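You operate a simulated robot arm through the tools that you are given. There is no shell and no other tool.

You run a simulated two-armed robot. Do the job below in one go: nothing can be reset, and whatever is moved stays where it is left.

TASK
Let the air back into the test case and open it.
Fine: open the case knob and hold Vent till the needle is at zero.

The check looks at the end state, three seconds after you hand in, the way a careful person would. Anything else that was tipped, shoved, dropped, spilled or broken makes it a failure.

THE ROBOT
Two 7-joint arms with fingered hands on one trunk that stands fixed in place. Base frame: the origin is at the foot of the trunk, x ahead of it, y to its left, z up. Units: m, degrees, N and s.
The left shoulder is at [0.07, 0.157, 1.364], the right one opposite. With the tool pointing down near the work surface each hand reaches from about 0.2 to 0.88 m from the base axis, measured 20 degrees to its own side. Payload 5 kg a hand.
Tool frame (each hand has its own): the origin (TCP) lies between the finger pads and is the grasp point; the fingertips stand 0.031 m ahead of it; z points along the fingers, y is the line along which they close. The gripper opens to 0.156 m. The gripper's body begins 0.088 m behind the TCP. The gripper is a hand of 4 fingers: y runs from the thumb to the fingers, the wrist lies at [0, 0, -0.249] in the tool frame, and closing takes about 1.5 s.
Orientation is that of the tool frame in the base frame, as [roll, pitch, yaw] about the fixed x, y, z axes, in that order (R = Rz(yaw) Ry(pitch) Rx(roll)). With the fingers straight down and closing along the base's y, the tool's x points along the base's -x, its y along +y and its z along -z.

THE INTERFACE
- The arms move only by the tool step_arm. It takes "left_rows", "right_rows" or both (then of equal length, played together; a hand with none holds still); each is a list of rows, each a list of 6 numbers: the shift along the base's x, y, z in units of 30 mm (1.0 is 30 mm), then the turn, a rotation vector about the base's x, y, z in units of 5 degrees (1.0 is 5 degrees). In form: [[dx, dy, dz, ax, ay, az], ...]. A call has 1 to 20 rows; each row shifts and turns the commanded pose from where the row before left it. "left_grip" and "right_grip" are, for a hand that has rows, the opening, from 0 (shut) to 1 (fully open), set as the call begins (left out, the last holds). A call with a number of a shift or a turn outside -1 to 1 is refused whole. Each row takes 0.2 s and may step no farther than 0.05 m and 8.6 degrees from the row before; otherwise, or with a gripper value out of range, the whole call is refused. Where a pose cannot be reached the arm comes as near as it can. A force on the tool above 90 N (or 10 N above the force at the start of the call, whichever is more), or a blocked arm, ends the call early, and 0.2 s more pass. The fingers move at their own pace (about 0.108 m/s each) and stop on an object; they squeeze with about 25 N. The grip force told is the motor's: it shows also when the fingers shut on nothing. Time passes only in rows, and 0.2 s behind the last, so rows that do not move let the fingers close. It gives the time, the measured TCP pose, the force on the tool (base axes), the opening and the grip force at its end, in the units of the frame above (readings bear some noise), with the torque about the TCP (base axes, N m) and any sound that the robot's microphone picked up, and new pictures: "views" is both (left out), scene, wrist or none (wrist: the cameras of the hands that moved).
- Cameras (640 x 400 px; columns grow to the right, rows downward): "scene" is now at [0.1273, 0.0381, 1.5907]; the picture's right is [0.45, -0.90, 0.00], its down [-0.54, -0.27, -0.80] and it looks along [0.71, 0.36, -0.60] (base axes); focal length 346 px, centre (320, 200). "left" rides on the left gripper at [-0.072, 0.002, -0.111] in its tool frame; the picture's right is [-0.02, -1.00, 0.00], its down [0.84, -0.02, -0.54] and it looks along [0.54, -0.01, 0.84] (tool axes); focal length 234 px, centre (320, 200). "right" rides on the right gripper at [0.072, 0.002, -0.111] in its tool frame; the picture's right is [-0.02, 1.00, 0.00], its down [-0.84, -0.02, -0.54] and it looks along [-0.54, -0.01, 0.84] (tool axes); focal length 234 px, centre (320, 200). There is no depth. A picture from a camera that has moved, and an enlarged one, comes with that camera's place and axes in the base frame and with its lens.
- slide_trunk(by): slides the trunk up (or, below 0, down) by that many m; the arms and the scene camera ride with it, the base frame stays. It gives what a move gives, with no picture.
- set_fingers(finger1, finger2, finger3, thumb_bend, hand): sets how far each is bent, from 0 (flat) to 1 (curled in); at 0.3 the hand is open as for a grip, at 0.7 the pads meet at the TCP. One left out holds its place. A second passes; each finger stops where it meets its share of the squeeze, and holds until it gets a number again. A gripper value or a shape takes the hand back. It gives what a move gives, with no picture; readings hold the bend of each and the force on the fingers (four entries, about 0 where the hand has none), thumb and palm.
- hand_shape(shape, hand): the hand has 4 fingers and takes this shape, open, in about a second: jaw (thumb against the fingers, like two jaws); tri (thumb and two fingers); tip (a fingertip pinch); poke (one finger out to press); point (the index stretched); flat (the hand flat); cup (the hand cupped); fist (a fist). The gripper value then closes the fingers along that shape, each until it touches; the sizes above hold for jaw. It gives what a move gives, with no picture.
- pan_tilt(pan, tilt): turns the head with the scene camera to pan (to the left, within 86 degrees either way) and tilt (down, from -29 to 69), counted from straight ahead of the robot. It gives what a move gives, and a new picture of the scene camera.
- enlarge(camera, box): a new picture of the part [left, top, right, bottom] of that camera's present view, enlarged. The clock stands still meanwhile.
- job_done(): hands the job in; it is judged then, once.

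Nothing tells you positions but the pictures and the camera data. Unless the task says otherwise, let go and move clear before handing in.

The tools are called after "Request:" by a JSON object that holds its "api" and its "payload". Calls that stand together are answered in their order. step_arm: Moves the arms, as the interface text tells. Its arguments: {"type":"object","properties":{"left_rows":{"type":"array"},"left_grip":{"type":"number"},"right_rows":{"type":"array"},"right_grip":{"type":"number"},"views":{"type":"string","enum":["both","scene","wrist","none"]}},"required":[]} The other tools are called the same way: slide_trunk (by) slides the trunk up or down; hand_shape (shape, hand) gives the hand a shape; set_fingers (finger1, finger2, finger3, thumb_bend, hand) moves the fingers one by one; pan_tilt (pan, tilt) turns the head that bears the scene camera; enlarge (camera, box) takes an enlarged picture of a part of a camera's view; job_done () hands the job in.

At the start:

```text
clock: 0.0
left_tool_pos: [0.418, 0.5877, 1.2863]
left_tcp_rot: [180.0, 0.0, -180.0]
left_wrist_force: [0.0, 0.3, 0.0]
left_ft_torque: [0.02, -0.04, 0.03]
left_gripper_width: 0.1561
left_grasp_force: 0.2
left_shape: jaw
left_bend: [0.3, 0.3, 0.3, 0.3]
left_finger forces: [0.0, 0.1, 0.1, 0.0, 0.0, 0.0]
right_tool_pos: [0.4523, 0.0231, 1.3553]
right_tcp_rot: [180.0, 0.0, -179.9]
right_wrist_force: [-0.1, 0.5, -0.6]
right_ft_torque: [0.02, 0.01, 0.01]
right_gripper_width: 0.156
right_grasp_force: 0.0
right_shape: jaw
right_bend: [0.3, 0.3, 0.3, 0.3]
right_finger forces: [0.1, 0.0, 0.1, 0.0, 0.0, 0.0]
trunk travel left (down, up): [-0.75, 0.19]
head pan, tilt: [26.4, 37.1]
```

scene: 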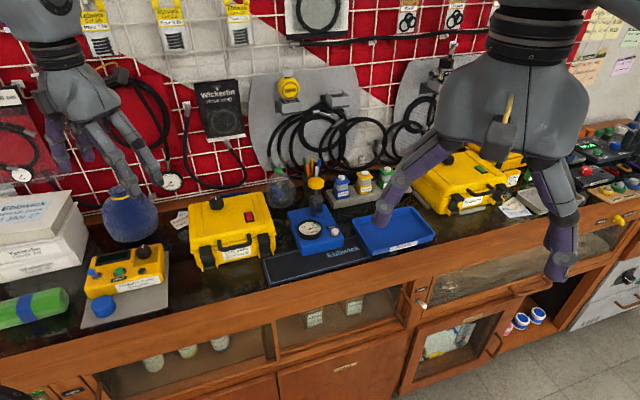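
right: 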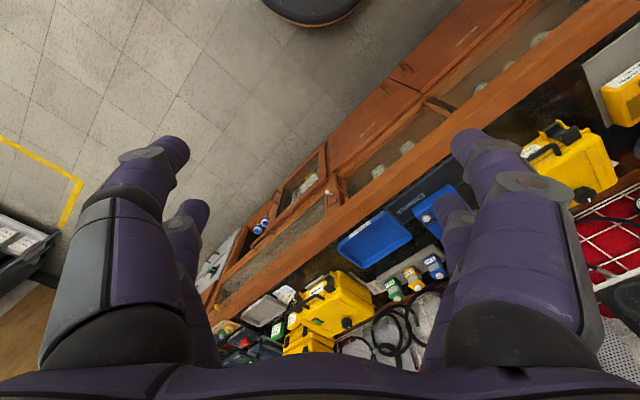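
left: 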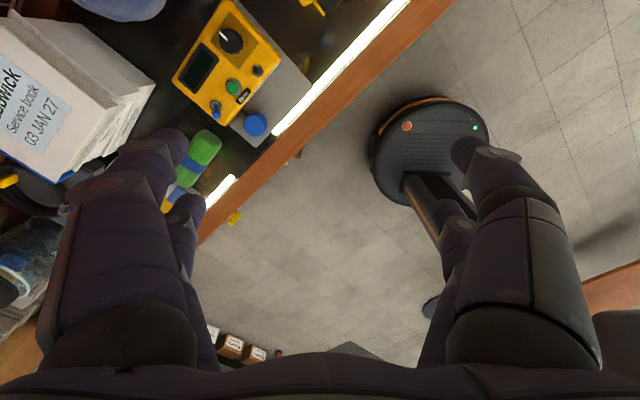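

I see a bench with a yellow test case (left of centre), a yellow controller box with a gauge/knob to its left, and a gauge on a blue stand to the right. I'll look closer at each of these before moving.

Request:
{"api": "enlarge", "payload": {"camera": "scene", "box": [160, 170, 360, 295]}}

Request:
{"api": "enlarge", "payload": {"camera": "scene", "box": [60, 220, 200, 330]}}

Request:
{"api": "enlarge", "payload": {"camera": "scene", "box": [380, 120, 580, 245]}}

Request:
{"api": "enlarge", "payload": {"camera": "left", "box": [160, 0, 320, 150]}}

```text
3.20 times, centred on (260, 232) of scene
camera zoom: at [0.1273, 0.0381, 1.5907], right [0.45, -0.9, 0.0], down [-0.54, -0.27, -0.8], along [0.71, 0.36, -0.6], focal length 1107 px, centre (512, 96)
```

zoom: 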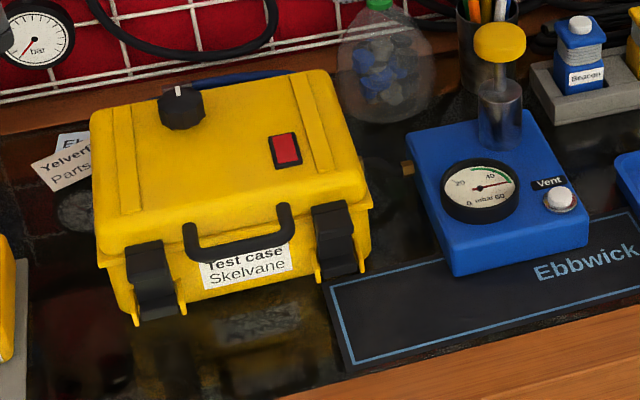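

```text
3.64 times, centred on (130, 275) of scene
camera zoom: at [0.1273, 0.0381, 1.5907], right [0.45, -0.9, 0.0], down [-0.54, -0.27, -0.8], along [0.71, 0.36, -0.6], focal length 1258 px, centre (1011, -73)
```

zoom: 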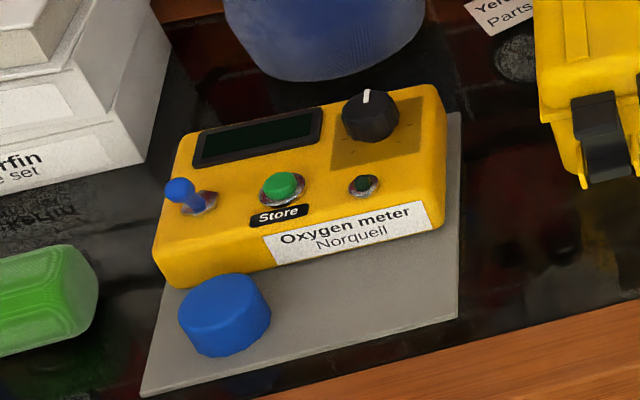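

```text
3.20 times, centred on (480, 182) of scene
camera zoom: at [0.1273, 0.0381, 1.5907], right [0.45, -0.9, 0.0], down [-0.54, -0.27, -0.8], along [0.71, 0.36, -0.6], focal length 1107 px, centre (-192, 256)
```

zoom: 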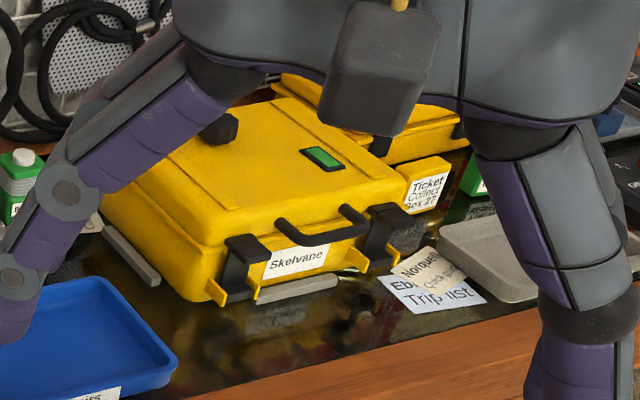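

```text
2.67 times, centred on (240, 75) of left
camera zoom: at [0.4893, 0.5904, 1.3967], right [0.02, -1.0, 0.0], down [-0.84, -0.02, 0.54], along [-0.54, -0.01, -0.84], focal length 624 px, centre (533, 533)
```

zoom: 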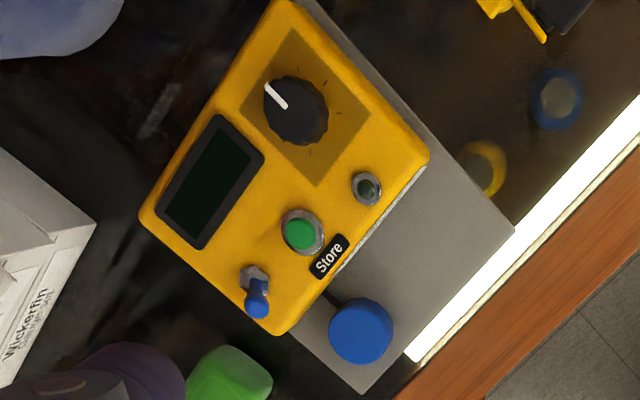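

The test case (Skelvane, red indicator, black knob on its lid) and the blue vacuum box (gauge, Vent button) are on a bench running diagonally at the robot's left. I'll turn the head to look at them more centrally and zoom in on the knob, gauge and latches.

Request:
{"api": "pan_tilt", "payload": {"pan": 42, "tilt": 40}}

```text
clock: 0.8
left_tool_pos: [0.4186, 0.5886, 1.2857]
left_tcp_rot: [-180.0, -0.1, -180.0]
left_wrist_force: [-0.2, -0.6, 0.0]
left_ft_torque: [-0.01, 0.0, -0.01]
left_gripper_width: 0.156
left_grasp_force: 0.0
left_shape: jaw
left_bend: [0.3, 0.3, 0.3, 0.3]
left_finger forces: [0.0, 0.0, 0.1, 0.0, 0.0, 0.0]
right_tool_pos: [0.451, 0.024, 1.3576]
right_tcp_rot: [180.0, 0.0, -179.9]
right_wrist_force: [1.0, -1.2, 0.1]
right_ft_torque: [0.0, 0.0, 0.0]
right_gripper_width: 0.1558
right_grasp_force: 0.0
right_shape: jaw
right_bend: [0.3, 0.3, 0.3, 0.3]
right_finger forces: [0.0, 0.0, 0.0, 0.0, 0.1, 0.0]
trunk travel left (down, up): [-0.75, 0.19]
head pan, tilt: [42.0, 40.0]
camera scene: at [0.1127, 0.0562, 1.5864], right [0.67, -0.74, 0.0], down [-0.48, -0.43, -0.77], along [0.57, 0.51, -0.64], focal length 346 px, centre (320, 200)
```

scene: 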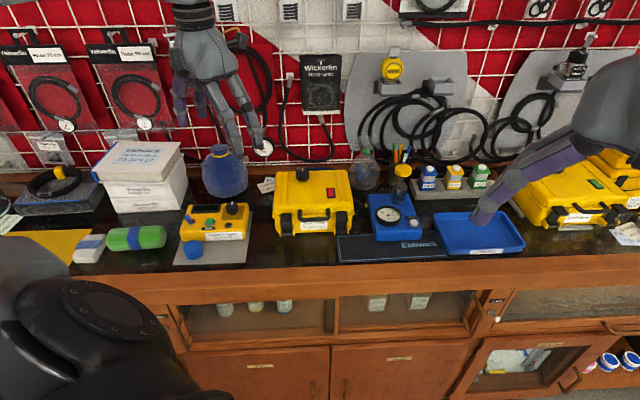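

Request:
{"api": "enlarge", "payload": {"camera": "scene", "box": [250, 150, 450, 275]}}

Request:
{"api": "enlarge", "payload": {"camera": "scene", "box": [264, 160, 360, 220]}}

Request:
{"api": "enlarge", "payload": {"camera": "scene", "box": [356, 155, 452, 245]}}

Request:
{"api": "enlarge", "payload": {"camera": "scene", "box": [266, 196, 362, 256]}}

```text
3.20 times, centred on (350, 212) of scene
camera zoom: at [0.1127, 0.0562, 1.5864], right [0.67, -0.74, 0.0], down [-0.48, -0.43, -0.77], along [0.57, 0.51, -0.64], focal length 1107 px, centre (224, 160)
```

zoom: 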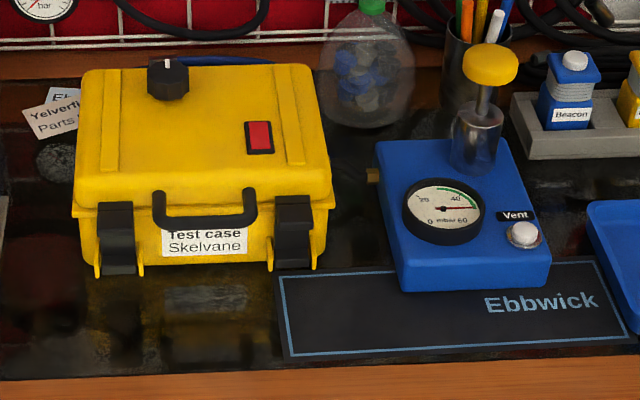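

```text
6.67 times, centred on (312, 190) of scene
camera zoom: at [0.1127, 0.0562, 1.5864], right [0.67, -0.74, 0.0], down [-0.48, -0.43, -0.77], along [0.57, 0.51, -0.64], focal length 2307 px, centre (373, 267)
```

zoom: 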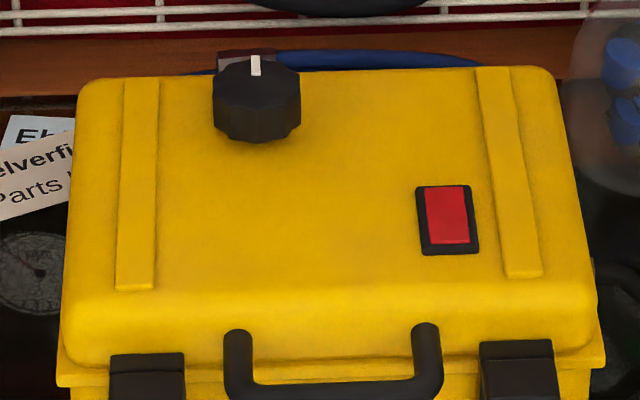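

```text
4.44 times, centred on (404, 200) of scene
camera zoom: at [0.1127, 0.0562, 1.5864], right [0.67, -0.74, 0.0], down [-0.48, -0.43, -0.77], along [0.57, 0.51, -0.64], focal length 1538 px, centre (-53, 200)
```

zoom: 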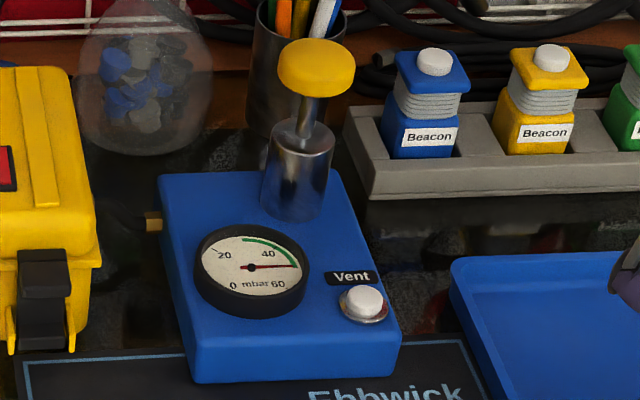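

```text
6.67 times, centred on (314, 226) of scene
camera zoom: at [0.1127, 0.0562, 1.5864], right [0.67, -0.74, 0.0], down [-0.48, -0.43, -0.77], along [0.57, 0.51, -0.64], focal length 2307 px, centre (360, 27)
```

zoom: 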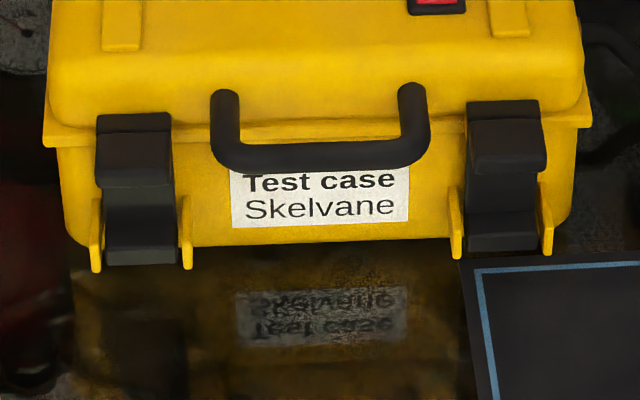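

The case knob sits at the lid's back left, the latches are at the front, and the gauge/Vent box lies to the right; the bench runs at 45° to the base axes. I'll bring the left hand over the area, high up, to look down on the knob and gauge with its camera.

Request:
{"api": "step_arm", "payload": {"left_rows": [[0.85, -0.42, -0.1, 0, 0, -0.9], [0.85, -0.42, -0.1, 0, 0, -0.9], [0.85, -0.42, -0.1, 0, 0, -0.9], [0.85, -0.42, -0.1, 0, 0, -0.9], [0.85, -0.42, -0.1, 0, 0, -0.9], [0.85, -0.42, -0.1, 0, 0, -0.9], [0.85, -0.42, -0.1, 0, 0, -0.9], [0.85, -0.42, -0.1, 0, 0, -0.9], [0.85, -0.42, -0.1, 0, 0, -0.9], [0.85, -0.42, -0.1, 0, 0, -0.9]], "views": "both"}}

```text
clock: 3.0
left_tool_pos: [0.6756, 0.4598, 1.2529]
left_tcp_rot: [180.0, -0.1, 135.0]
left_wrist_force: [0.7, -0.1, 0.7]
left_ft_torque: [0.03, 0.04, -0.01]
left_gripper_width: 0.156
left_grasp_force: 0.0
left_shape: jaw
left_bend: [0.3, 0.3, 0.3, 0.3]
left_finger forces: [0.0, 0.0, 0.0, 0.0, 0.1, 0.0]
right_tool_pos: [0.4529, 0.0221, 1.3547]
right_tcp_rot: [-180.0, -0.2, -179.9]
right_wrist_force: [0.5, -0.9, -0.9]
right_ft_torque: [0.03, -0.03, -0.02]
right_gripper_width: 0.1558
right_grasp_force: 0.1
right_shape: jaw
right_bend: [0.3, 0.3, 0.3, 0.3]
right_finger forces: [0.1, 0.1, 0.0, 0.1, 0.0, 0.1]
trunk travel left (down, up): [-0.75, 0.19]
head pan, tilt: [42.0, 40.0]
camera scene: at [0.1147, 0.055, 1.5863], right [0.67, -0.74, 0.0], down [-0.48, -0.43, -0.77], along [0.57, 0.51, -0.64], focal length 346 px, centre (320, 200)
camera left: at [0.7268, 0.4109, 1.3637], right [-0.69, -0.72, 0.0], down [-0.61, 0.58, 0.55], along [-0.4, 0.38, -0.84], focal length 234 px, centre (320, 200)
```

scene: 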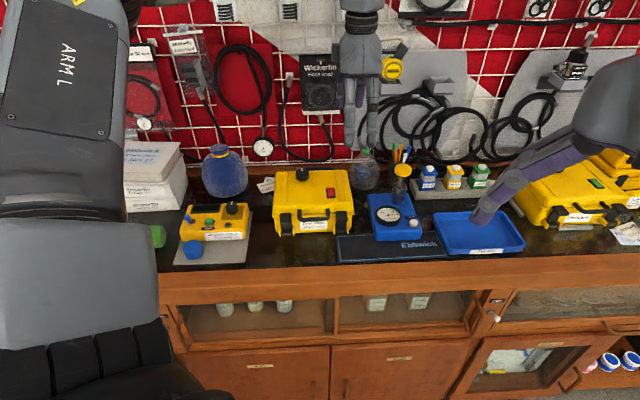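
left: 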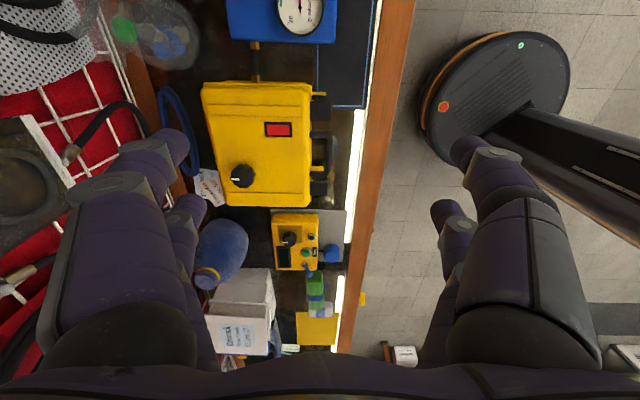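

The wrist camera now looks down on the case, knob and gauge box. I'll enlarge to read any marks by the knob.

Request:
{"api": "enlarge", "payload": {"camera": "left", "box": [190, 70, 350, 215]}}

Request:
{"api": "enlarge", "payload": {"camera": "left", "box": [210, 150, 270, 205]}}

Request:
{"api": "enlarge", "payload": {"camera": "left", "box": [140, 0, 340, 110]}}

```text
2.76 times, centred on (270, 142) of left
camera zoom: at [0.7268, 0.4109, 1.3637], right [-0.69, -0.72, 0.0], down [-0.61, 0.58, 0.55], along [-0.4, 0.38, -0.84], focal length 646 px, centre (458, 359)
```

zoom: 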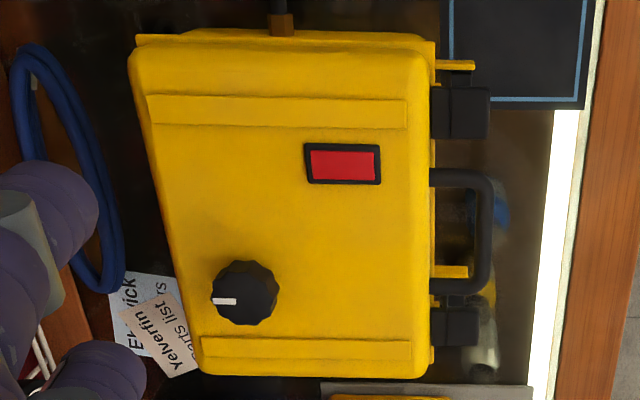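

```text
7.27 times, centred on (240, 178) of left
camera zoom: at [0.7268, 0.4109, 1.3637], right [-0.69, -0.72, 0.0], down [-0.61, 0.58, 0.55], along [-0.4, 0.38, -0.84], focal length 1703 px, centre (902, 364)
```

zoom: 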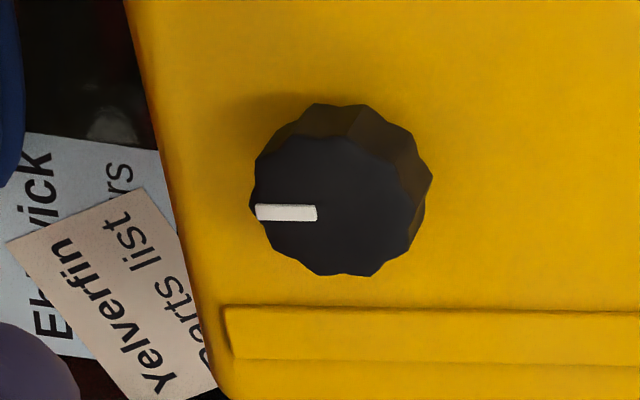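

```text
3.20 times, centred on (240, 55) of left
camera zoom: at [0.7268, 0.4109, 1.3637], right [-0.69, -0.72, 0.0], down [-0.61, 0.58, 0.55], along [-0.4, 0.38, -0.84], focal length 749 px, centre (576, 664)
```

zoom: 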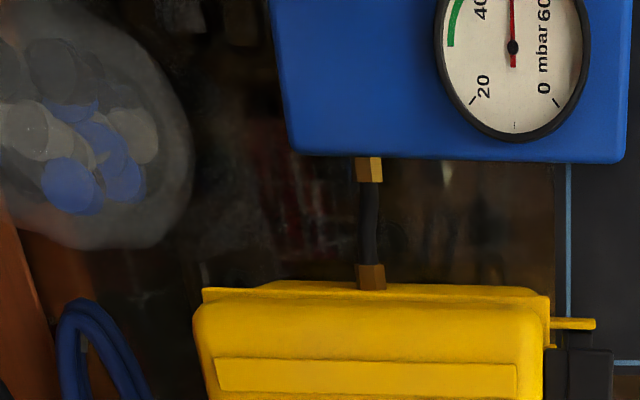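

The case hose joins the gauge box, the needle stands near 48 mbar, and the knob's white mark points to the back with no printed marks. I'll move the right arm out of the view (to compare with the other case's knob) and try the left hand's fingers in the air.

Request:
{"api": "step_arm", "payload": {"right_rows": [[-0.3, -0.9, 0, 0, 0, 0], [-0.3, -0.9, 0, 0, 0, 0], [-0.3, -0.9, 0, 0, 0, 0], [-0.3, -0.9, 0, 0, 0, 0], [-0.3, -0.9, 0, 0, 0, 0], [-0.3, -0.9, 0, 0, 0, 0], [-0.3, -0.9, 0, 0, 0, 0], [-0.3, -0.9, 0, 0, 0, 0], [-0.3, -0.9, 0, 0, 0, 0], [-0.3, -0.9, 0, 0, 0, 0]], "left_rows": [[0, 0, 0, 0, 0, 0], [0, 0, 0, 0, 0, 0], [0, 0, 0, 0, 0, 0], [0, 0, 0, 0, 0, 0], [0, 0, 0, 0, 0, 0], [0, 0, 0, 0, 0, 0], [0, 0, 0, 0, 0, 0], [0, 0, 0, 0, 0, 0], [0, 0, 0, 0, 0, 0], [0, 0, 0, 0, 0, 0]], "left_grip": 0.3, "views": "both"}}

Request:
{"api": "enlarge", "payload": {"camera": "scene", "box": [320, 50, 420, 160]}}

Request:
{"api": "enlarge", "payload": {"camera": "scene", "box": [490, 110, 640, 260]}}

```text
clock: 5.2
left_tool_pos: [0.6718, 0.4612, 1.256]
left_tcp_rot: [180.0, 0.0, 135.0]
left_wrist_force: [-0.3, 0.5, 0.6]
left_ft_torque: [0.01, -0.02, -0.01]
left_gripper_width: 0.047
left_grasp_force: 0.0
left_shape: jaw
left_bend: [0.73, 0.73, 0.73, 0.7]
left_finger forces: [0.0, 0.1, 0.0, 0.1, 0.1, 0.0]
right_tool_pos: [0.3584, -0.2472, 1.3594]
right_tcp_rot: [179.8, 0.2, -179.9]
right_wrist_force: [0.0, 0.3, 0.1]
right_ft_torque: [0.03, 0.01, 0.0]
right_gripper_width: 0.1559
right_grasp_force: 0.0
right_shape: jaw
right_bend: [0.3, 0.3, 0.3, 0.3]
right_finger forces: [0.0, 0.0, 0.0, 0.0, 0.1, 0.0]
trunk travel left (down, up): [-0.75, 0.19]
head pan, tilt: [42.0, 40.0]
camera scene: at [0.1108, 0.0548, 1.5866], right [0.67, -0.74, 0.0], down [-0.48, -0.43, -0.77], along [0.57, 0.51, -0.64], focal length 346 px, centre (320, 200)
camera right: at [0.2859, -0.2443, 1.4711], right [0.02, 1.0, 0.0], down [0.84, -0.02, 0.55], along [0.55, -0.01, -0.84], focal length 234 px, centre (320, 200)
camera left: at [0.7231, 0.4111, 1.3658], right [-0.69, -0.72, 0.0], down [-0.61, 0.58, 0.54], along [-0.39, 0.38, -0.84], focal length 234 px, centre (320, 200)
```

scene: 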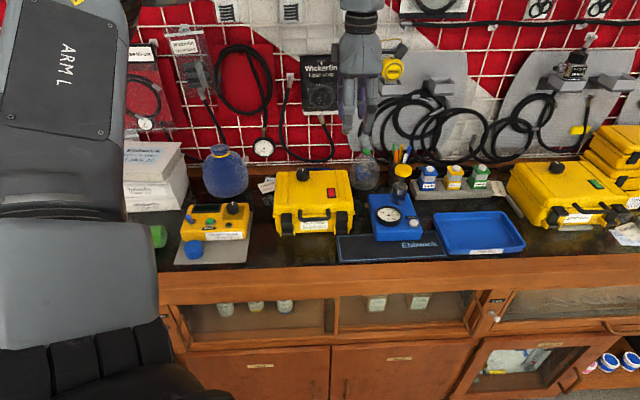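
right: 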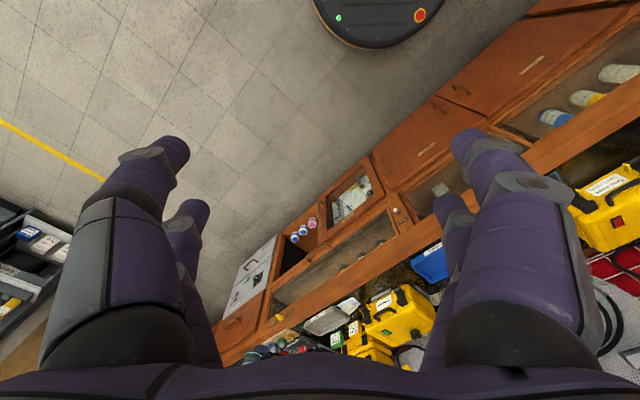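
left: 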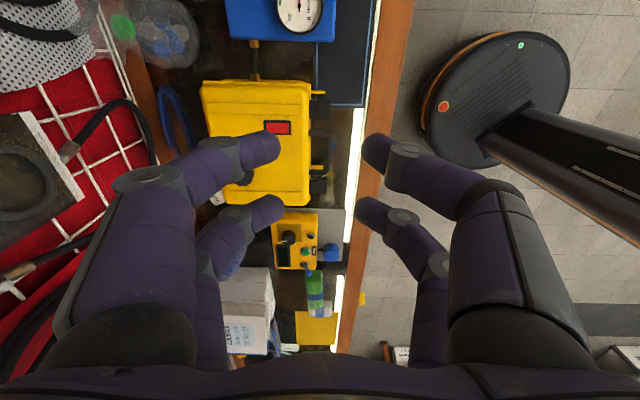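

```text
3.64 times, centred on (370, 105) of scene
camera zoom: at [0.1108, 0.0548, 1.5866], right [0.67, -0.74, 0.0], down [-0.48, -0.43, -0.77], along [0.57, 0.51, -0.64], focal length 1258 px, centre (138, 546)
```

zoom: 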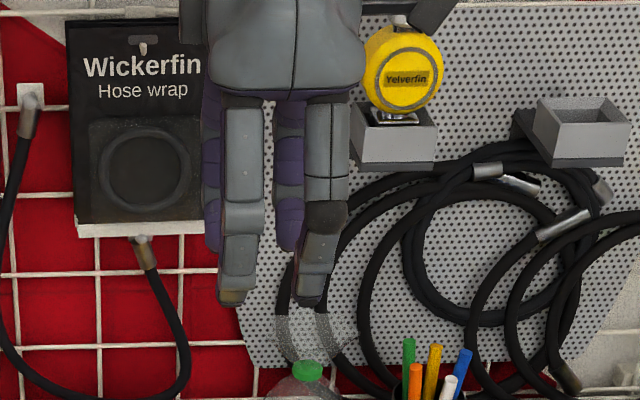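

```text
2.67 times, centred on (565, 185) of scene
camera zoom: at [0.1108, 0.0548, 1.5866], right [0.67, -0.74, 0.0], down [-0.48, -0.43, -0.77], along [0.57, 0.51, -0.64], focal length 923 px, centre (-333, 240)
```

zoom: 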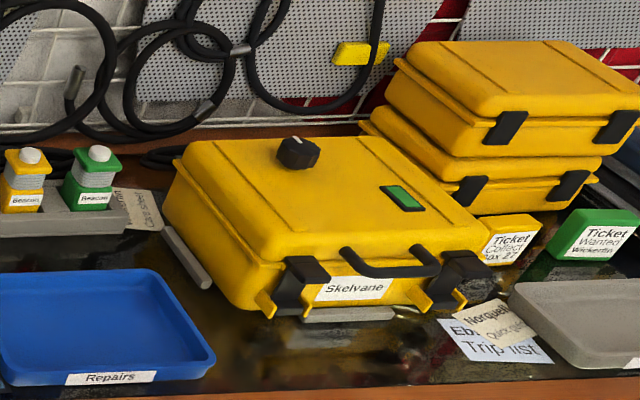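

The other Skelvane case (green indicator) can serve as a reference. I'll zoom in on its knob and latches and compare them with the test case.

Request:
{"api": "enlarge", "payload": {"camera": "scene", "box": [530, 150, 580, 185]}}

Request:
{"api": "enlarge", "payload": {"camera": "scene", "box": [540, 190, 640, 240]}}

Request:
{"api": "enlarge", "payload": {"camera": "scene", "box": [365, 180, 425, 245]}}

```text
11.43 times, centred on (555, 168) of scene
camera zoom: at [0.1108, 0.0548, 1.5866], right [0.67, -0.74, 0.0], down [-0.48, -0.43, -0.77], along [0.57, 0.51, -0.64], focal length 3955 px, centre (-2366, 571)
```

zoom: 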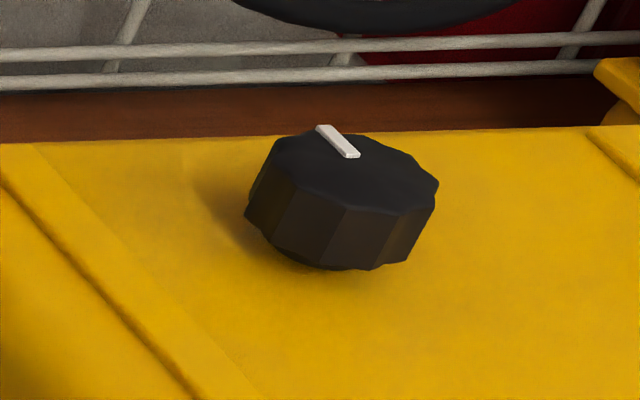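

```text
6.40 times, centred on (590, 215) of scene
camera zoom: at [0.1108, 0.0548, 1.5866], right [0.67, -0.74, 0.0], down [-0.48, -0.43, -0.77], along [0.57, 0.51, -0.64], focal length 2215 px, centre (-1408, 104)
```

zoom: 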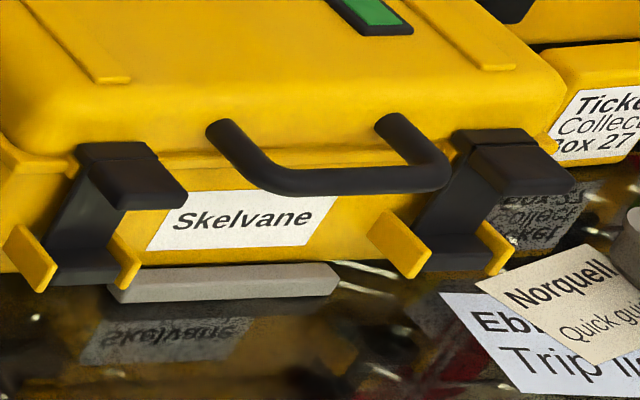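

```text
6.15 times, centred on (395, 212) of scene
camera zoom: at [0.1108, 0.0548, 1.5866], right [0.67, -0.74, 0.0], down [-0.48, -0.43, -0.77], along [0.57, 0.51, -0.64], focal length 2130 px, centre (-142, 123)
```

zoom: 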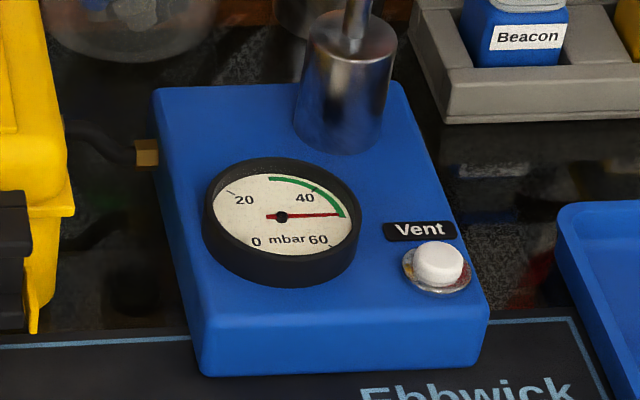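

Both cases' knobs point backward in the closed state, and the latches look the same on both. I'll hover the left hand above the test case's knob at [0.684, 0.635], fingers part open, and check alignment.

Request:
{"api": "step_arm", "payload": {"left_rows": [[0.07, 0.967, -0.7, 0, 0, 0], [0.07, 0.967, -0.7, 0, 0, 0], [0.07, 0.967, -0.7, 0, 0, 0], [0.07, 0.967, -0.7, 0, 0, 0], [0.07, 0.967, -0.7, 0, 0, 0], [0.07, 0.967, -0.7, 0, 0, 0], [0, 0, 0, 0, 0, 0]], "left_grip": 0.6, "views": "both"}}

Request:
{"api": "enlarge", "payload": {"camera": "scene", "box": [250, 80, 390, 230]}}

```text
clock: 6.8
left_tool_pos: [0.6866, 0.6351, 1.1293]
left_tcp_rot: [179.8, 0.1, 135.0]
left_wrist_force: [-0.1, -0.4, 0.3]
left_ft_torque: [-0.02, 0.0, 0.02]
left_gripper_width: 0.093
left_grasp_force: 0.1
left_shape: jaw
left_bend: [0.32, 0.32, 0.32, 0.7]
left_finger forces: [0.0, 0.0, 0.0, 0.0, 0.0, 0.1]
right_tool_pos: [0.3604, -0.2448, 1.3585]
right_tcp_rot: [180.0, 0.1, -179.9]
right_wrist_force: [-0.3, 0.2, 0.2]
right_ft_torque: [-0.01, -0.01, -0.01]
right_gripper_width: 0.1557
right_grasp_force: 0.1
right_shape: jaw
right_bend: [0.3, 0.3, 0.3, 0.3]
right_finger forces: [0.0, 0.0, 0.0, 0.0, 0.0, 0.0]
trunk travel left (down, up): [-0.75, 0.19]
head pan, tilt: [42.0, 40.0]
camera scene: at [0.1124, 0.0558, 1.5865], right [0.67, -0.74, 0.0], down [-0.48, -0.43, -0.77], along [0.57, 0.51, -0.64], focal length 346 px, centre (320, 200)
camera left: at [0.7376, 0.5859, 1.2406], right [-0.69, -0.72, 0.0], down [-0.61, 0.58, 0.54], along [-0.39, 0.38, -0.84], focal length 234 px, centre (320, 200)
```

scene: 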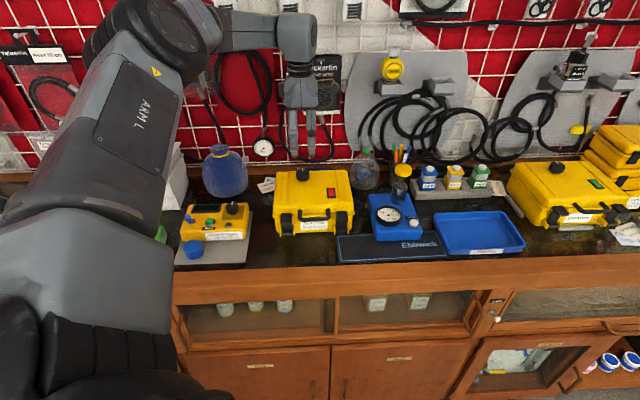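
left: 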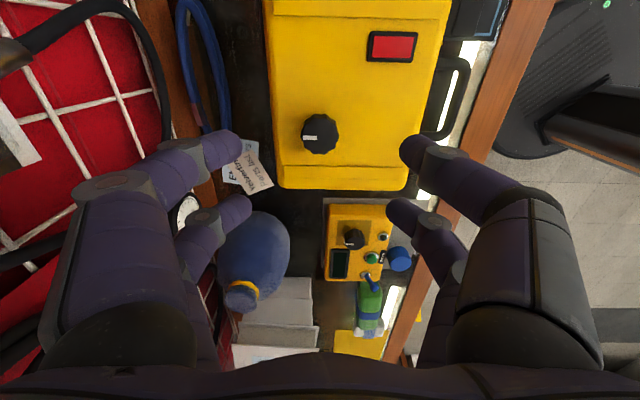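

```text
2.67 times, centred on (320, 155) of scene
camera zoom: at [0.1124, 0.0558, 1.5865], right [0.67, -0.74, 0.0], down [-0.48, -0.43, -0.77], along [0.57, 0.51, -0.64], focal length 923 px, centre (320, 320)
```

zoom: 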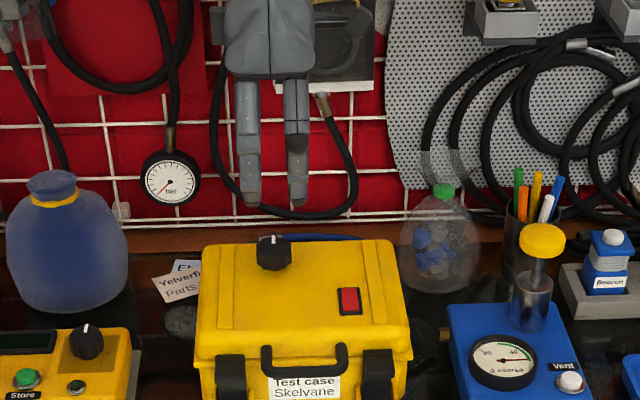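

The knob is right under the hand. I'll descend so the fingertips straddle the knob just above the lid.

Request:
{"api": "step_arm", "payload": {"left_rows": [[0, 0, -0.8, 0, 0, 0], [0, 0, -0.8, 0, 0, 0], [0, 0, -0.8, 0, 0, 0], [0, 0, -0.6, 0, 0, 0], [0, 0, 0, 0, 0, 0]], "views": "both"}}

Request:
{"api": "enlarge", "payload": {"camera": "scene", "box": [255, 110, 375, 220]}}

```text
clock: 8.0
left_tool_pos: [0.6846, 0.6337, 1.042]
left_tcp_rot: [-180.0, 0.0, 135.0]
left_wrist_force: [-0.4, 0.4, -0.6]
left_ft_torque: [0.02, -0.01, -0.01]
left_gripper_width: 0.0932
left_grasp_force: 0.0
left_shape: jaw
left_bend: [0.32, 0.32, 0.32, 0.7]
left_finger forces: [0.0, 0.0, 0.0, 0.0, 0.0, 0.0]
right_tool_pos: [0.3605, -0.2451, 1.3593]
right_tcp_rot: [-180.0, -0.1, -179.8]
right_wrist_force: [-0.4, -0.3, 0.8]
right_ft_torque: [-0.01, 0.0, -0.02]
right_gripper_width: 0.1559
right_grasp_force: 0.1
right_shape: jaw
right_bend: [0.3, 0.3, 0.3, 0.3]
right_finger forces: [0.1, 0.0, 0.1, 0.1, 0.0, 0.1]
trunk travel left (down, up): [-0.75, 0.19]
head pan, tilt: [42.0, 40.0]
camera scene: at [0.1123, 0.056, 1.5865], right [0.67, -0.74, 0.0], down [-0.48, -0.43, -0.77], along [0.57, 0.51, -0.64], focal length 346 px, centre (320, 200)
camera left: at [0.7365, 0.5845, 1.1528], right [-0.69, -0.72, 0.0], down [-0.61, 0.58, 0.54], along [-0.39, 0.38, -0.84], focal length 234 px, centre (320, 200)
```

scene: 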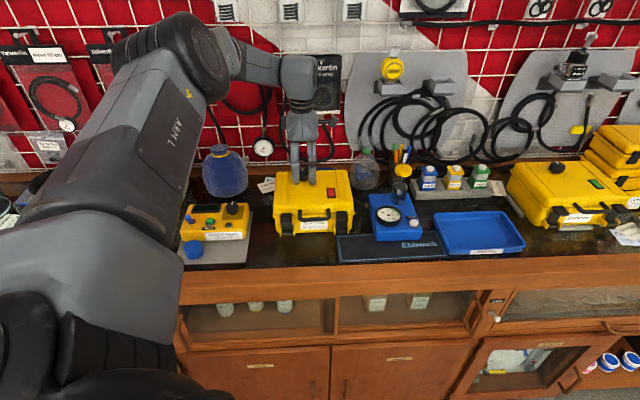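
left: 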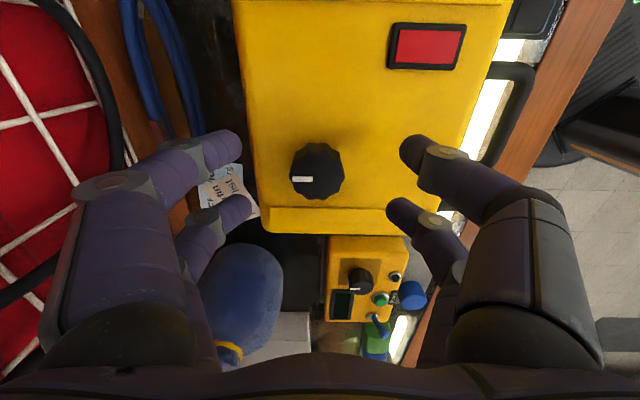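

```text
3.64 times, centred on (315, 165) of scene
camera zoom: at [0.1123, 0.056, 1.5865], right [0.67, -0.74, 0.0], down [-0.48, -0.43, -0.77], along [0.57, 0.51, -0.64], focal length 1258 px, centre (338, 327)
```

zoom: 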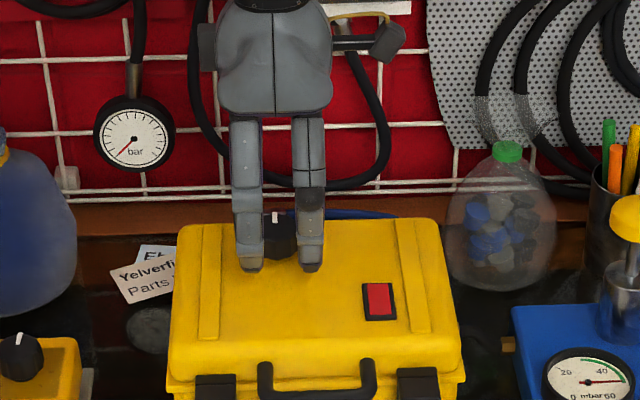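

The fingertips straddle the knob about 2 cm above the lid. I'll go down another 12 mm and close on the knob.

Request:
{"api": "step_arm", "payload": {"left_rows": [[0, 0, -0.4, 0, 0, 0], [0, 0, 0, 0, 0, 0]], "views": "none"}}

Request:
{"api": "step_arm", "payload": {"left_rows": [[0, 0, 0, 0, 0, 0], [0, 0, 0, 0, 0, 0], [0, 0, 0, 0, 0, 0], [0, 0, 0, 0, 0, 0], [0, 0, 0, 0, 0, 0], [0, 0, 0, 0, 0, 0]], "left_grip": 0.1, "views": "both"}}

Request:
{"api": "enlarge", "payload": {"camera": "scene", "box": [255, 110, 375, 220]}}

```text
clock: 8.6
left_tool_pos: [0.6854, 0.6357, 1.0291]
left_tcp_rot: [179.9, 0.0, 135.0]
left_wrist_force: [-1.1, 0.3, -0.3]
left_ft_torque: [-0.01, -0.01, 0.01]
left_gripper_width: 0.0927
left_grasp_force: 0.2
left_shape: jaw
left_bend: [0.32, 0.32, 0.32, 0.7]
left_finger forces: [0.1, 0.0, 0.0, 0.1, 0.0, 0.0]
right_tool_pos: [0.359, -0.2451, 1.3594]
right_tcp_rot: [179.9, 0.0, -179.9]
right_wrist_force: [-1.3, 0.1, -0.3]
right_ft_torque: [0.0, -0.03, 0.0]
right_gripper_width: 0.1562
right_grasp_force: 0.0
right_shape: jaw
right_bend: [0.3, 0.3, 0.3, 0.3]
right_finger forces: [0.0, 0.0, 0.0, 0.0, 0.0, 0.0]
trunk travel left (down, up): [-0.75, 0.19]
head pan, tilt: [42.0, 40.0]
```

```text
clock: 10.0
left_tool_pos: [0.6866, 0.6366, 1.0284]
left_tcp_rot: [179.8, -0.1, 135.1]
left_wrist_force: [-0.5, 0.7, -0.1]
left_ft_torque: [0.03, 0.02, -0.01]
left_gripper_width: 0.0162
left_grasp_force: 0.0
left_shape: jaw
left_bend: [0.72, 0.72, 0.72, 0.7]
left_finger forces: [0.0, 1.4, 0.6, 0.1, 0.0, 0.0]
right_tool_pos: [0.3603, -0.2454, 1.3579]
right_tcp_rot: [179.9, 0.0, -179.9]
right_wrist_force: [0.3, 0.0, -0.7]
right_ft_torque: [0.01, -0.02, -0.02]
right_gripper_width: 0.156
right_grasp_force: 0.1
right_shape: jaw
right_bend: [0.3, 0.3, 0.3, 0.3]
right_finger forces: [0.0, 0.1, 0.1, 0.0, 0.0, 0.0]
trunk travel left (down, up): [-0.75, 0.19]
head pan, tilt: [42.0, 40.0]
camera scene: at [0.1127, 0.0563, 1.5864], right [0.67, -0.74, 0.0], down [-0.48, -0.43, -0.77], along [0.57, 0.51, -0.64], focal length 346 px, centre (320, 200)
camera left: at [0.737, 0.5857, 1.1394], right [-0.69, -0.72, 0.0], down [-0.61, 0.58, 0.54], along [-0.39, 0.38, -0.84], focal length 234 px, centre (320, 200)
```

scene: 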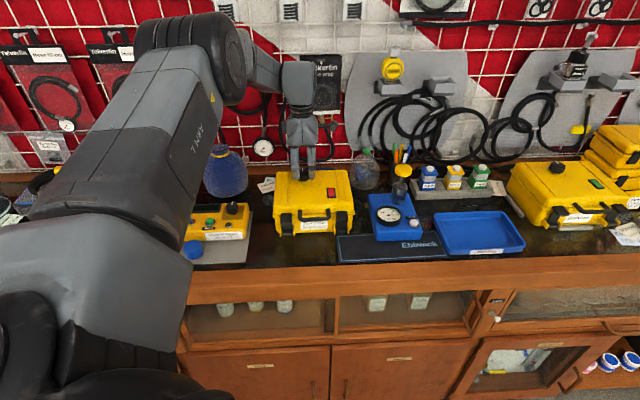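
left: 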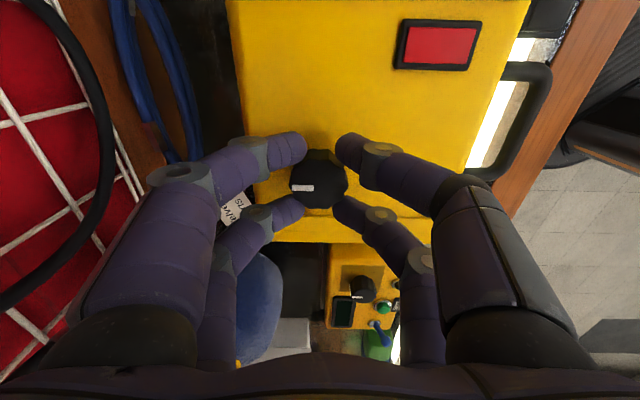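

```text
3.64 times, centred on (315, 165) of scene
camera zoom: at [0.1127, 0.0563, 1.5864], right [0.67, -0.74, 0.0], down [-0.48, -0.43, -0.77], along [0.57, 0.51, -0.64], focal length 1258 px, centre (338, 327)
```

zoom: 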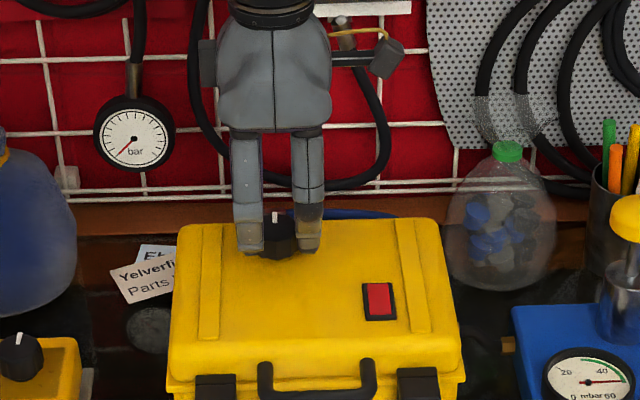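

The four fingertips ring the knob. I'll close fully and turn counter-clockwise a little, watching the torque about z.

Request:
{"api": "step_arm", "payload": {"left_rows": [[0, 0, 0, 0, 0, 0], [0, 0, 0, 0, 0, 0], [0, 0, 0, 0, 0, 0]], "left_grip": 0.0, "views": "none"}}

Request:
{"api": "step_arm", "payload": {"left_rows": [[0, 0, 0, 0, 0, 0.8], [0, 0, 0, 0, 0, 0.8], [0, 0, 0, 0, 0, 0.8], [0, 0, 0, 0, 0, 0.8]], "views": "wrist"}}

```text
clock: 10.8
left_tool_pos: [0.6849, 0.6358, 1.0301]
left_tcp_rot: [180.0, 0.0, 135.1]
left_wrist_force: [-1.8, 2.1, -2.1]
left_ft_torque: [-0.01, 0.02, 0.0]
left_gripper_width: 0.0
left_grasp_force: 24.6
left_shape: jaw
left_bend: [0.7, 0.72, 0.72, 0.69]
left_finger forces: [0.0, 18.0, 18.2, 0.1, 0.1, 0.1]
right_tool_pos: [0.3606, -0.2445, 1.3592]
right_tcp_rot: [180.0, 0.0, -179.9]
right_wrist_force: [-0.9, -0.7, -0.1]
right_ft_torque: [0.0, -0.03, 0.0]
right_gripper_width: 0.1558
right_grasp_force: 0.0
right_shape: jaw
right_bend: [0.3, 0.3, 0.3, 0.3]
right_finger forces: [0.0, 0.1, 0.0, 0.0, 0.0, 0.1]
trunk travel left (down, up): [-0.75, 0.19]
head pan, tilt: [42.0, 40.0]
```

```text
clock: 11.8
left_tool_pos: [0.6845, 0.6363, 1.029]
left_tcp_rot: [179.9, 0.0, 151.2]
left_wrist_force: [0.9, 2.8, 2.7]
left_ft_torque: [0.09, -0.06, 0.03]
left_gripper_width: 0.0002
left_grasp_force: 24.8
left_shape: jaw
left_bend: [0.7, 0.72, 0.72, 0.69]
left_finger forces: [0.1, 19.2, 17.7, 0.1, 0.0, 0.1]
right_tool_pos: [0.3608, -0.2455, 1.3588]
right_tcp_rot: [-180.0, 0.0, -179.9]
right_wrist_force: [-0.3, 0.1, -0.1]
right_ft_torque: [-0.02, 0.03, -0.01]
right_gripper_width: 0.1558
right_grasp_force: 0.1
right_shape: jaw
right_bend: [0.3, 0.3, 0.3, 0.3]
right_finger forces: [0.0, 0.0, 0.0, 0.0, 0.1, 0.0]
trunk travel left (down, up): [-0.75, 0.19]
head pan, tilt: [42.0, 40.0]
camera left: at [0.7485, 0.6028, 1.1386], right [-0.46, -0.89, 0.0], down [-0.74, 0.39, 0.54], along [-0.48, 0.25, -0.84], focal length 234 px, centre (320, 200)
```

left: 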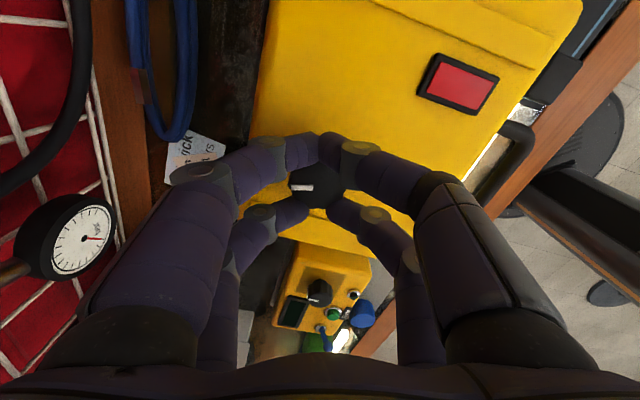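

The mark stays fixed relative to the hand, so the knob is turning with it at low torque. I'll keep turning counter-clockwise in stages.

Request:
{"api": "step_arm", "payload": {"left_rows": [[0, 0, 0, 0, 0, 0.8], [0, 0, 0, 0, 0, 0.8], [0, 0, 0, 0, 0, 0.8], [0, 0, 0, 0, 0, 0.8], [0, 0, 0, 0, 0, 0.8], [0, 0, 0, 0, 0, 0.8], [0, 0, 0, 0, 0, 0.8]], "views": "both"}}

Request:
{"api": "enlarge", "payload": {"camera": "left", "box": [260, 130, 380, 230]}}

Request:
{"api": "enlarge", "payload": {"camera": "scene", "box": [365, 180, 425, 245]}}

```text
clock: 13.4
left_tool_pos: [0.6873, 0.636, 1.0274]
left_tcp_rot: [179.9, 0.0, 179.1]
left_wrist_force: [4.1, 2.8, 2.1]
left_ft_torque: [0.12, -0.17, 0.01]
left_gripper_width: 0.0003
left_grasp_force: 24.9
left_shape: jaw
left_bend: [0.7, 0.72, 0.72, 0.69]
left_finger forces: [0.1, 20.1, 17.1, 0.0, 0.1, 0.0]
right_tool_pos: [0.36, -0.2455, 1.358]
right_tcp_rot: [-180.0, 0.0, -180.0]
right_wrist_force: [1.1, -0.3, -0.1]
right_ft_torque: [0.02, 0.0, 0.0]
right_gripper_width: 0.1561
right_grasp_force: 0.0
right_shape: jaw
right_bend: [0.3, 0.3, 0.3, 0.3]
right_finger forces: [0.0, 0.0, 0.0, 0.0, 0.1, 0.0]
trunk travel left (down, up): [-0.75, 0.19]
head pan, tilt: [42.0, 40.0]
camera scene: at [0.1132, 0.0563, 1.5864], right [0.67, -0.74, 0.0], down [-0.48, -0.43, -0.77], along [0.57, 0.51, -0.64], focal length 346 px, centre (320, 200)
camera left: at [0.7571, 0.6372, 1.1385], right [0.01, -1.0, 0.0], down [-0.84, -0.01, 0.54], along [-0.54, 0.0, -0.84], focal length 234 px, centre (320, 200)
```

scene: 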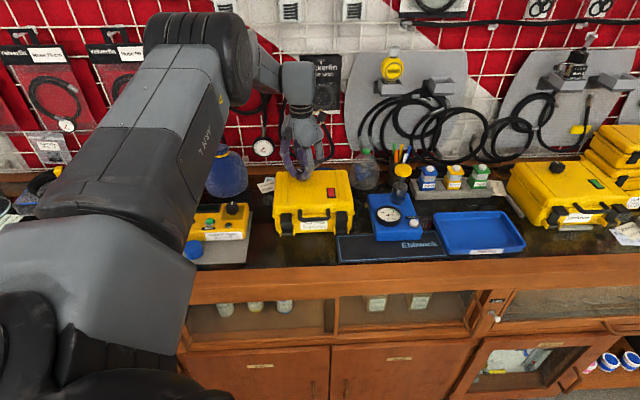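
left: 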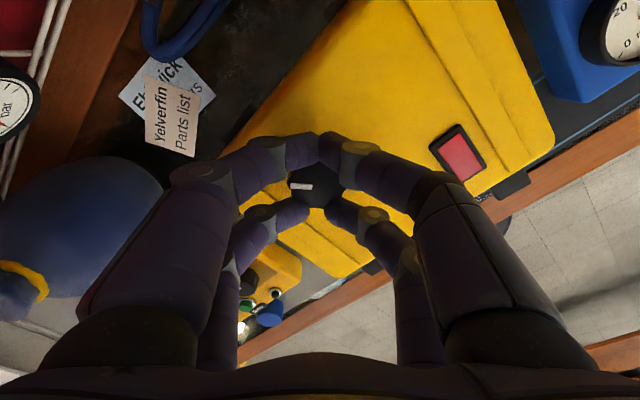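

```text
4.00 times, centred on (320, 180) of left
camera zoom: at [0.7571, 0.6372, 1.1385], right [0.01, -1.0, 0.0], down [-0.84, -0.01, 0.54], along [-0.54, 0.0, -0.84], focal length 937 px, centre (320, 280)
```

zoom: 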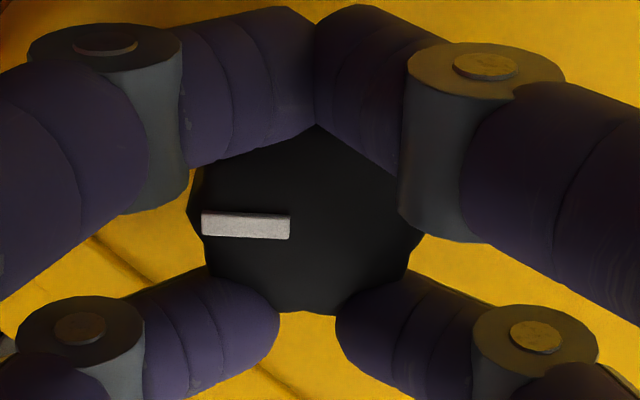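

```text
6.15 times, centred on (395, 212) of scene
camera zoom: at [0.1132, 0.0563, 1.5864], right [0.67, -0.74, 0.0], down [-0.48, -0.43, -0.77], along [0.57, 0.51, -0.64], focal length 2130 px, centre (-142, 123)
```

zoom: 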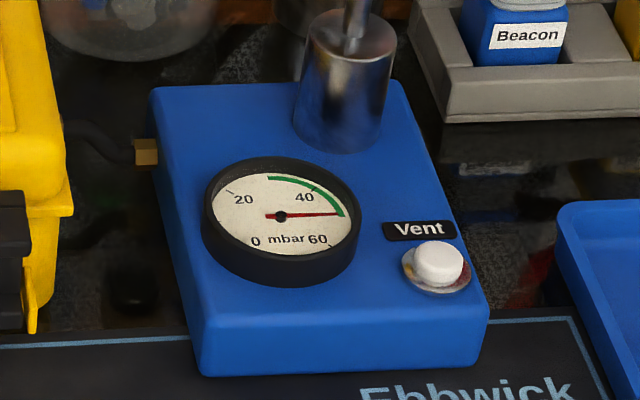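

The knob follows (about 44° so far). I'll continue counter-clockwise toward a stop.

Request:
{"api": "step_arm", "payload": {"left_rows": [[0, 0, 0, 0, 0, 0.8], [0, 0, 0, 0, 0, 0.8], [0, 0, 0, 0, 0, 0.8], [0, 0, 0, 0, 0, 0.8], [0, 0, 0, 0, 0, 0.8], [0, 0, 0, 0, 0, 0.8], [0, 0, 0, 0, 0, 0.8], [0, 0, 0, 0, 0, 0.8]], "views": "wrist"}}

Request:
{"api": "enlarge", "payload": {"camera": "left", "box": [260, 130, 380, 230]}}

```text
clock: 15.2
left_tool_pos: [0.6872, 0.6383, 1.0279]
left_tcp_rot: [179.9, 0.1, -148.8]
left_wrist_force: [6.7, 9.4, 3.7]
left_ft_torque: [0.31, -0.27, -0.04]
left_gripper_width: 0.0003
left_grasp_force: 25.2
left_shape: jaw
left_bend: [0.7, 0.72, 0.72, 0.69]
left_finger forces: [46.8, 19.9, 18.5, 0.0, 0.0, 0.1]
right_tool_pos: [0.3609, -0.2444, 1.359]
right_tcp_rot: [-180.0, -0.1, -179.9]
right_wrist_force: [-0.6, -0.4, 0.0]
right_ft_torque: [-0.03, 0.0, -0.03]
right_gripper_width: 0.156
right_grasp_force: 0.0
right_shape: jaw
right_bend: [0.3, 0.3, 0.3, 0.3]
right_finger forces: [0.1, 0.1, 0.1, 0.1, 0.0, 0.0]
trunk travel left (down, up): [-0.75, 0.19]
head pan, tilt: [42.0, 40.0]
camera left: at [0.746, 0.6767, 1.1385], right [0.54, -0.84, 0.0], down [-0.71, -0.45, 0.54], along [-0.46, -0.29, -0.84], focal length 234 px, centre (320, 200)
```

left: 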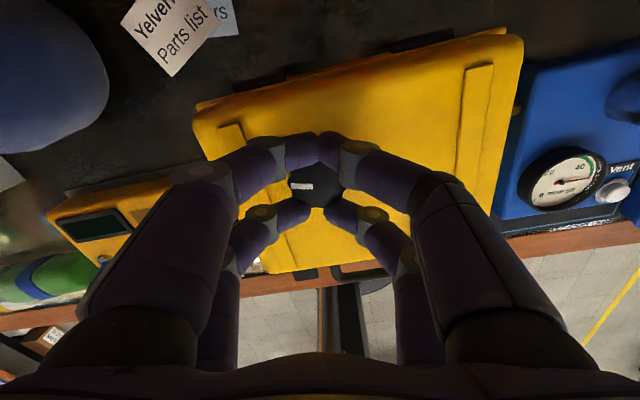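

```text
4.00 times, centred on (320, 180) of left
camera zoom: at [0.746, 0.6767, 1.1385], right [0.54, -0.84, 0.0], down [-0.71, -0.45, 0.54], along [-0.46, -0.29, -0.84], focal length 937 px, centre (320, 280)
```

zoom: 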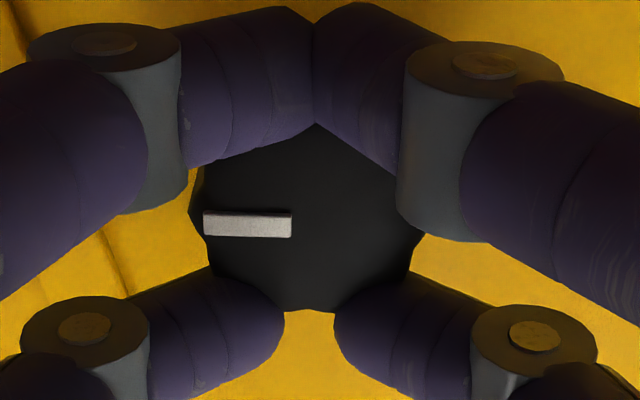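

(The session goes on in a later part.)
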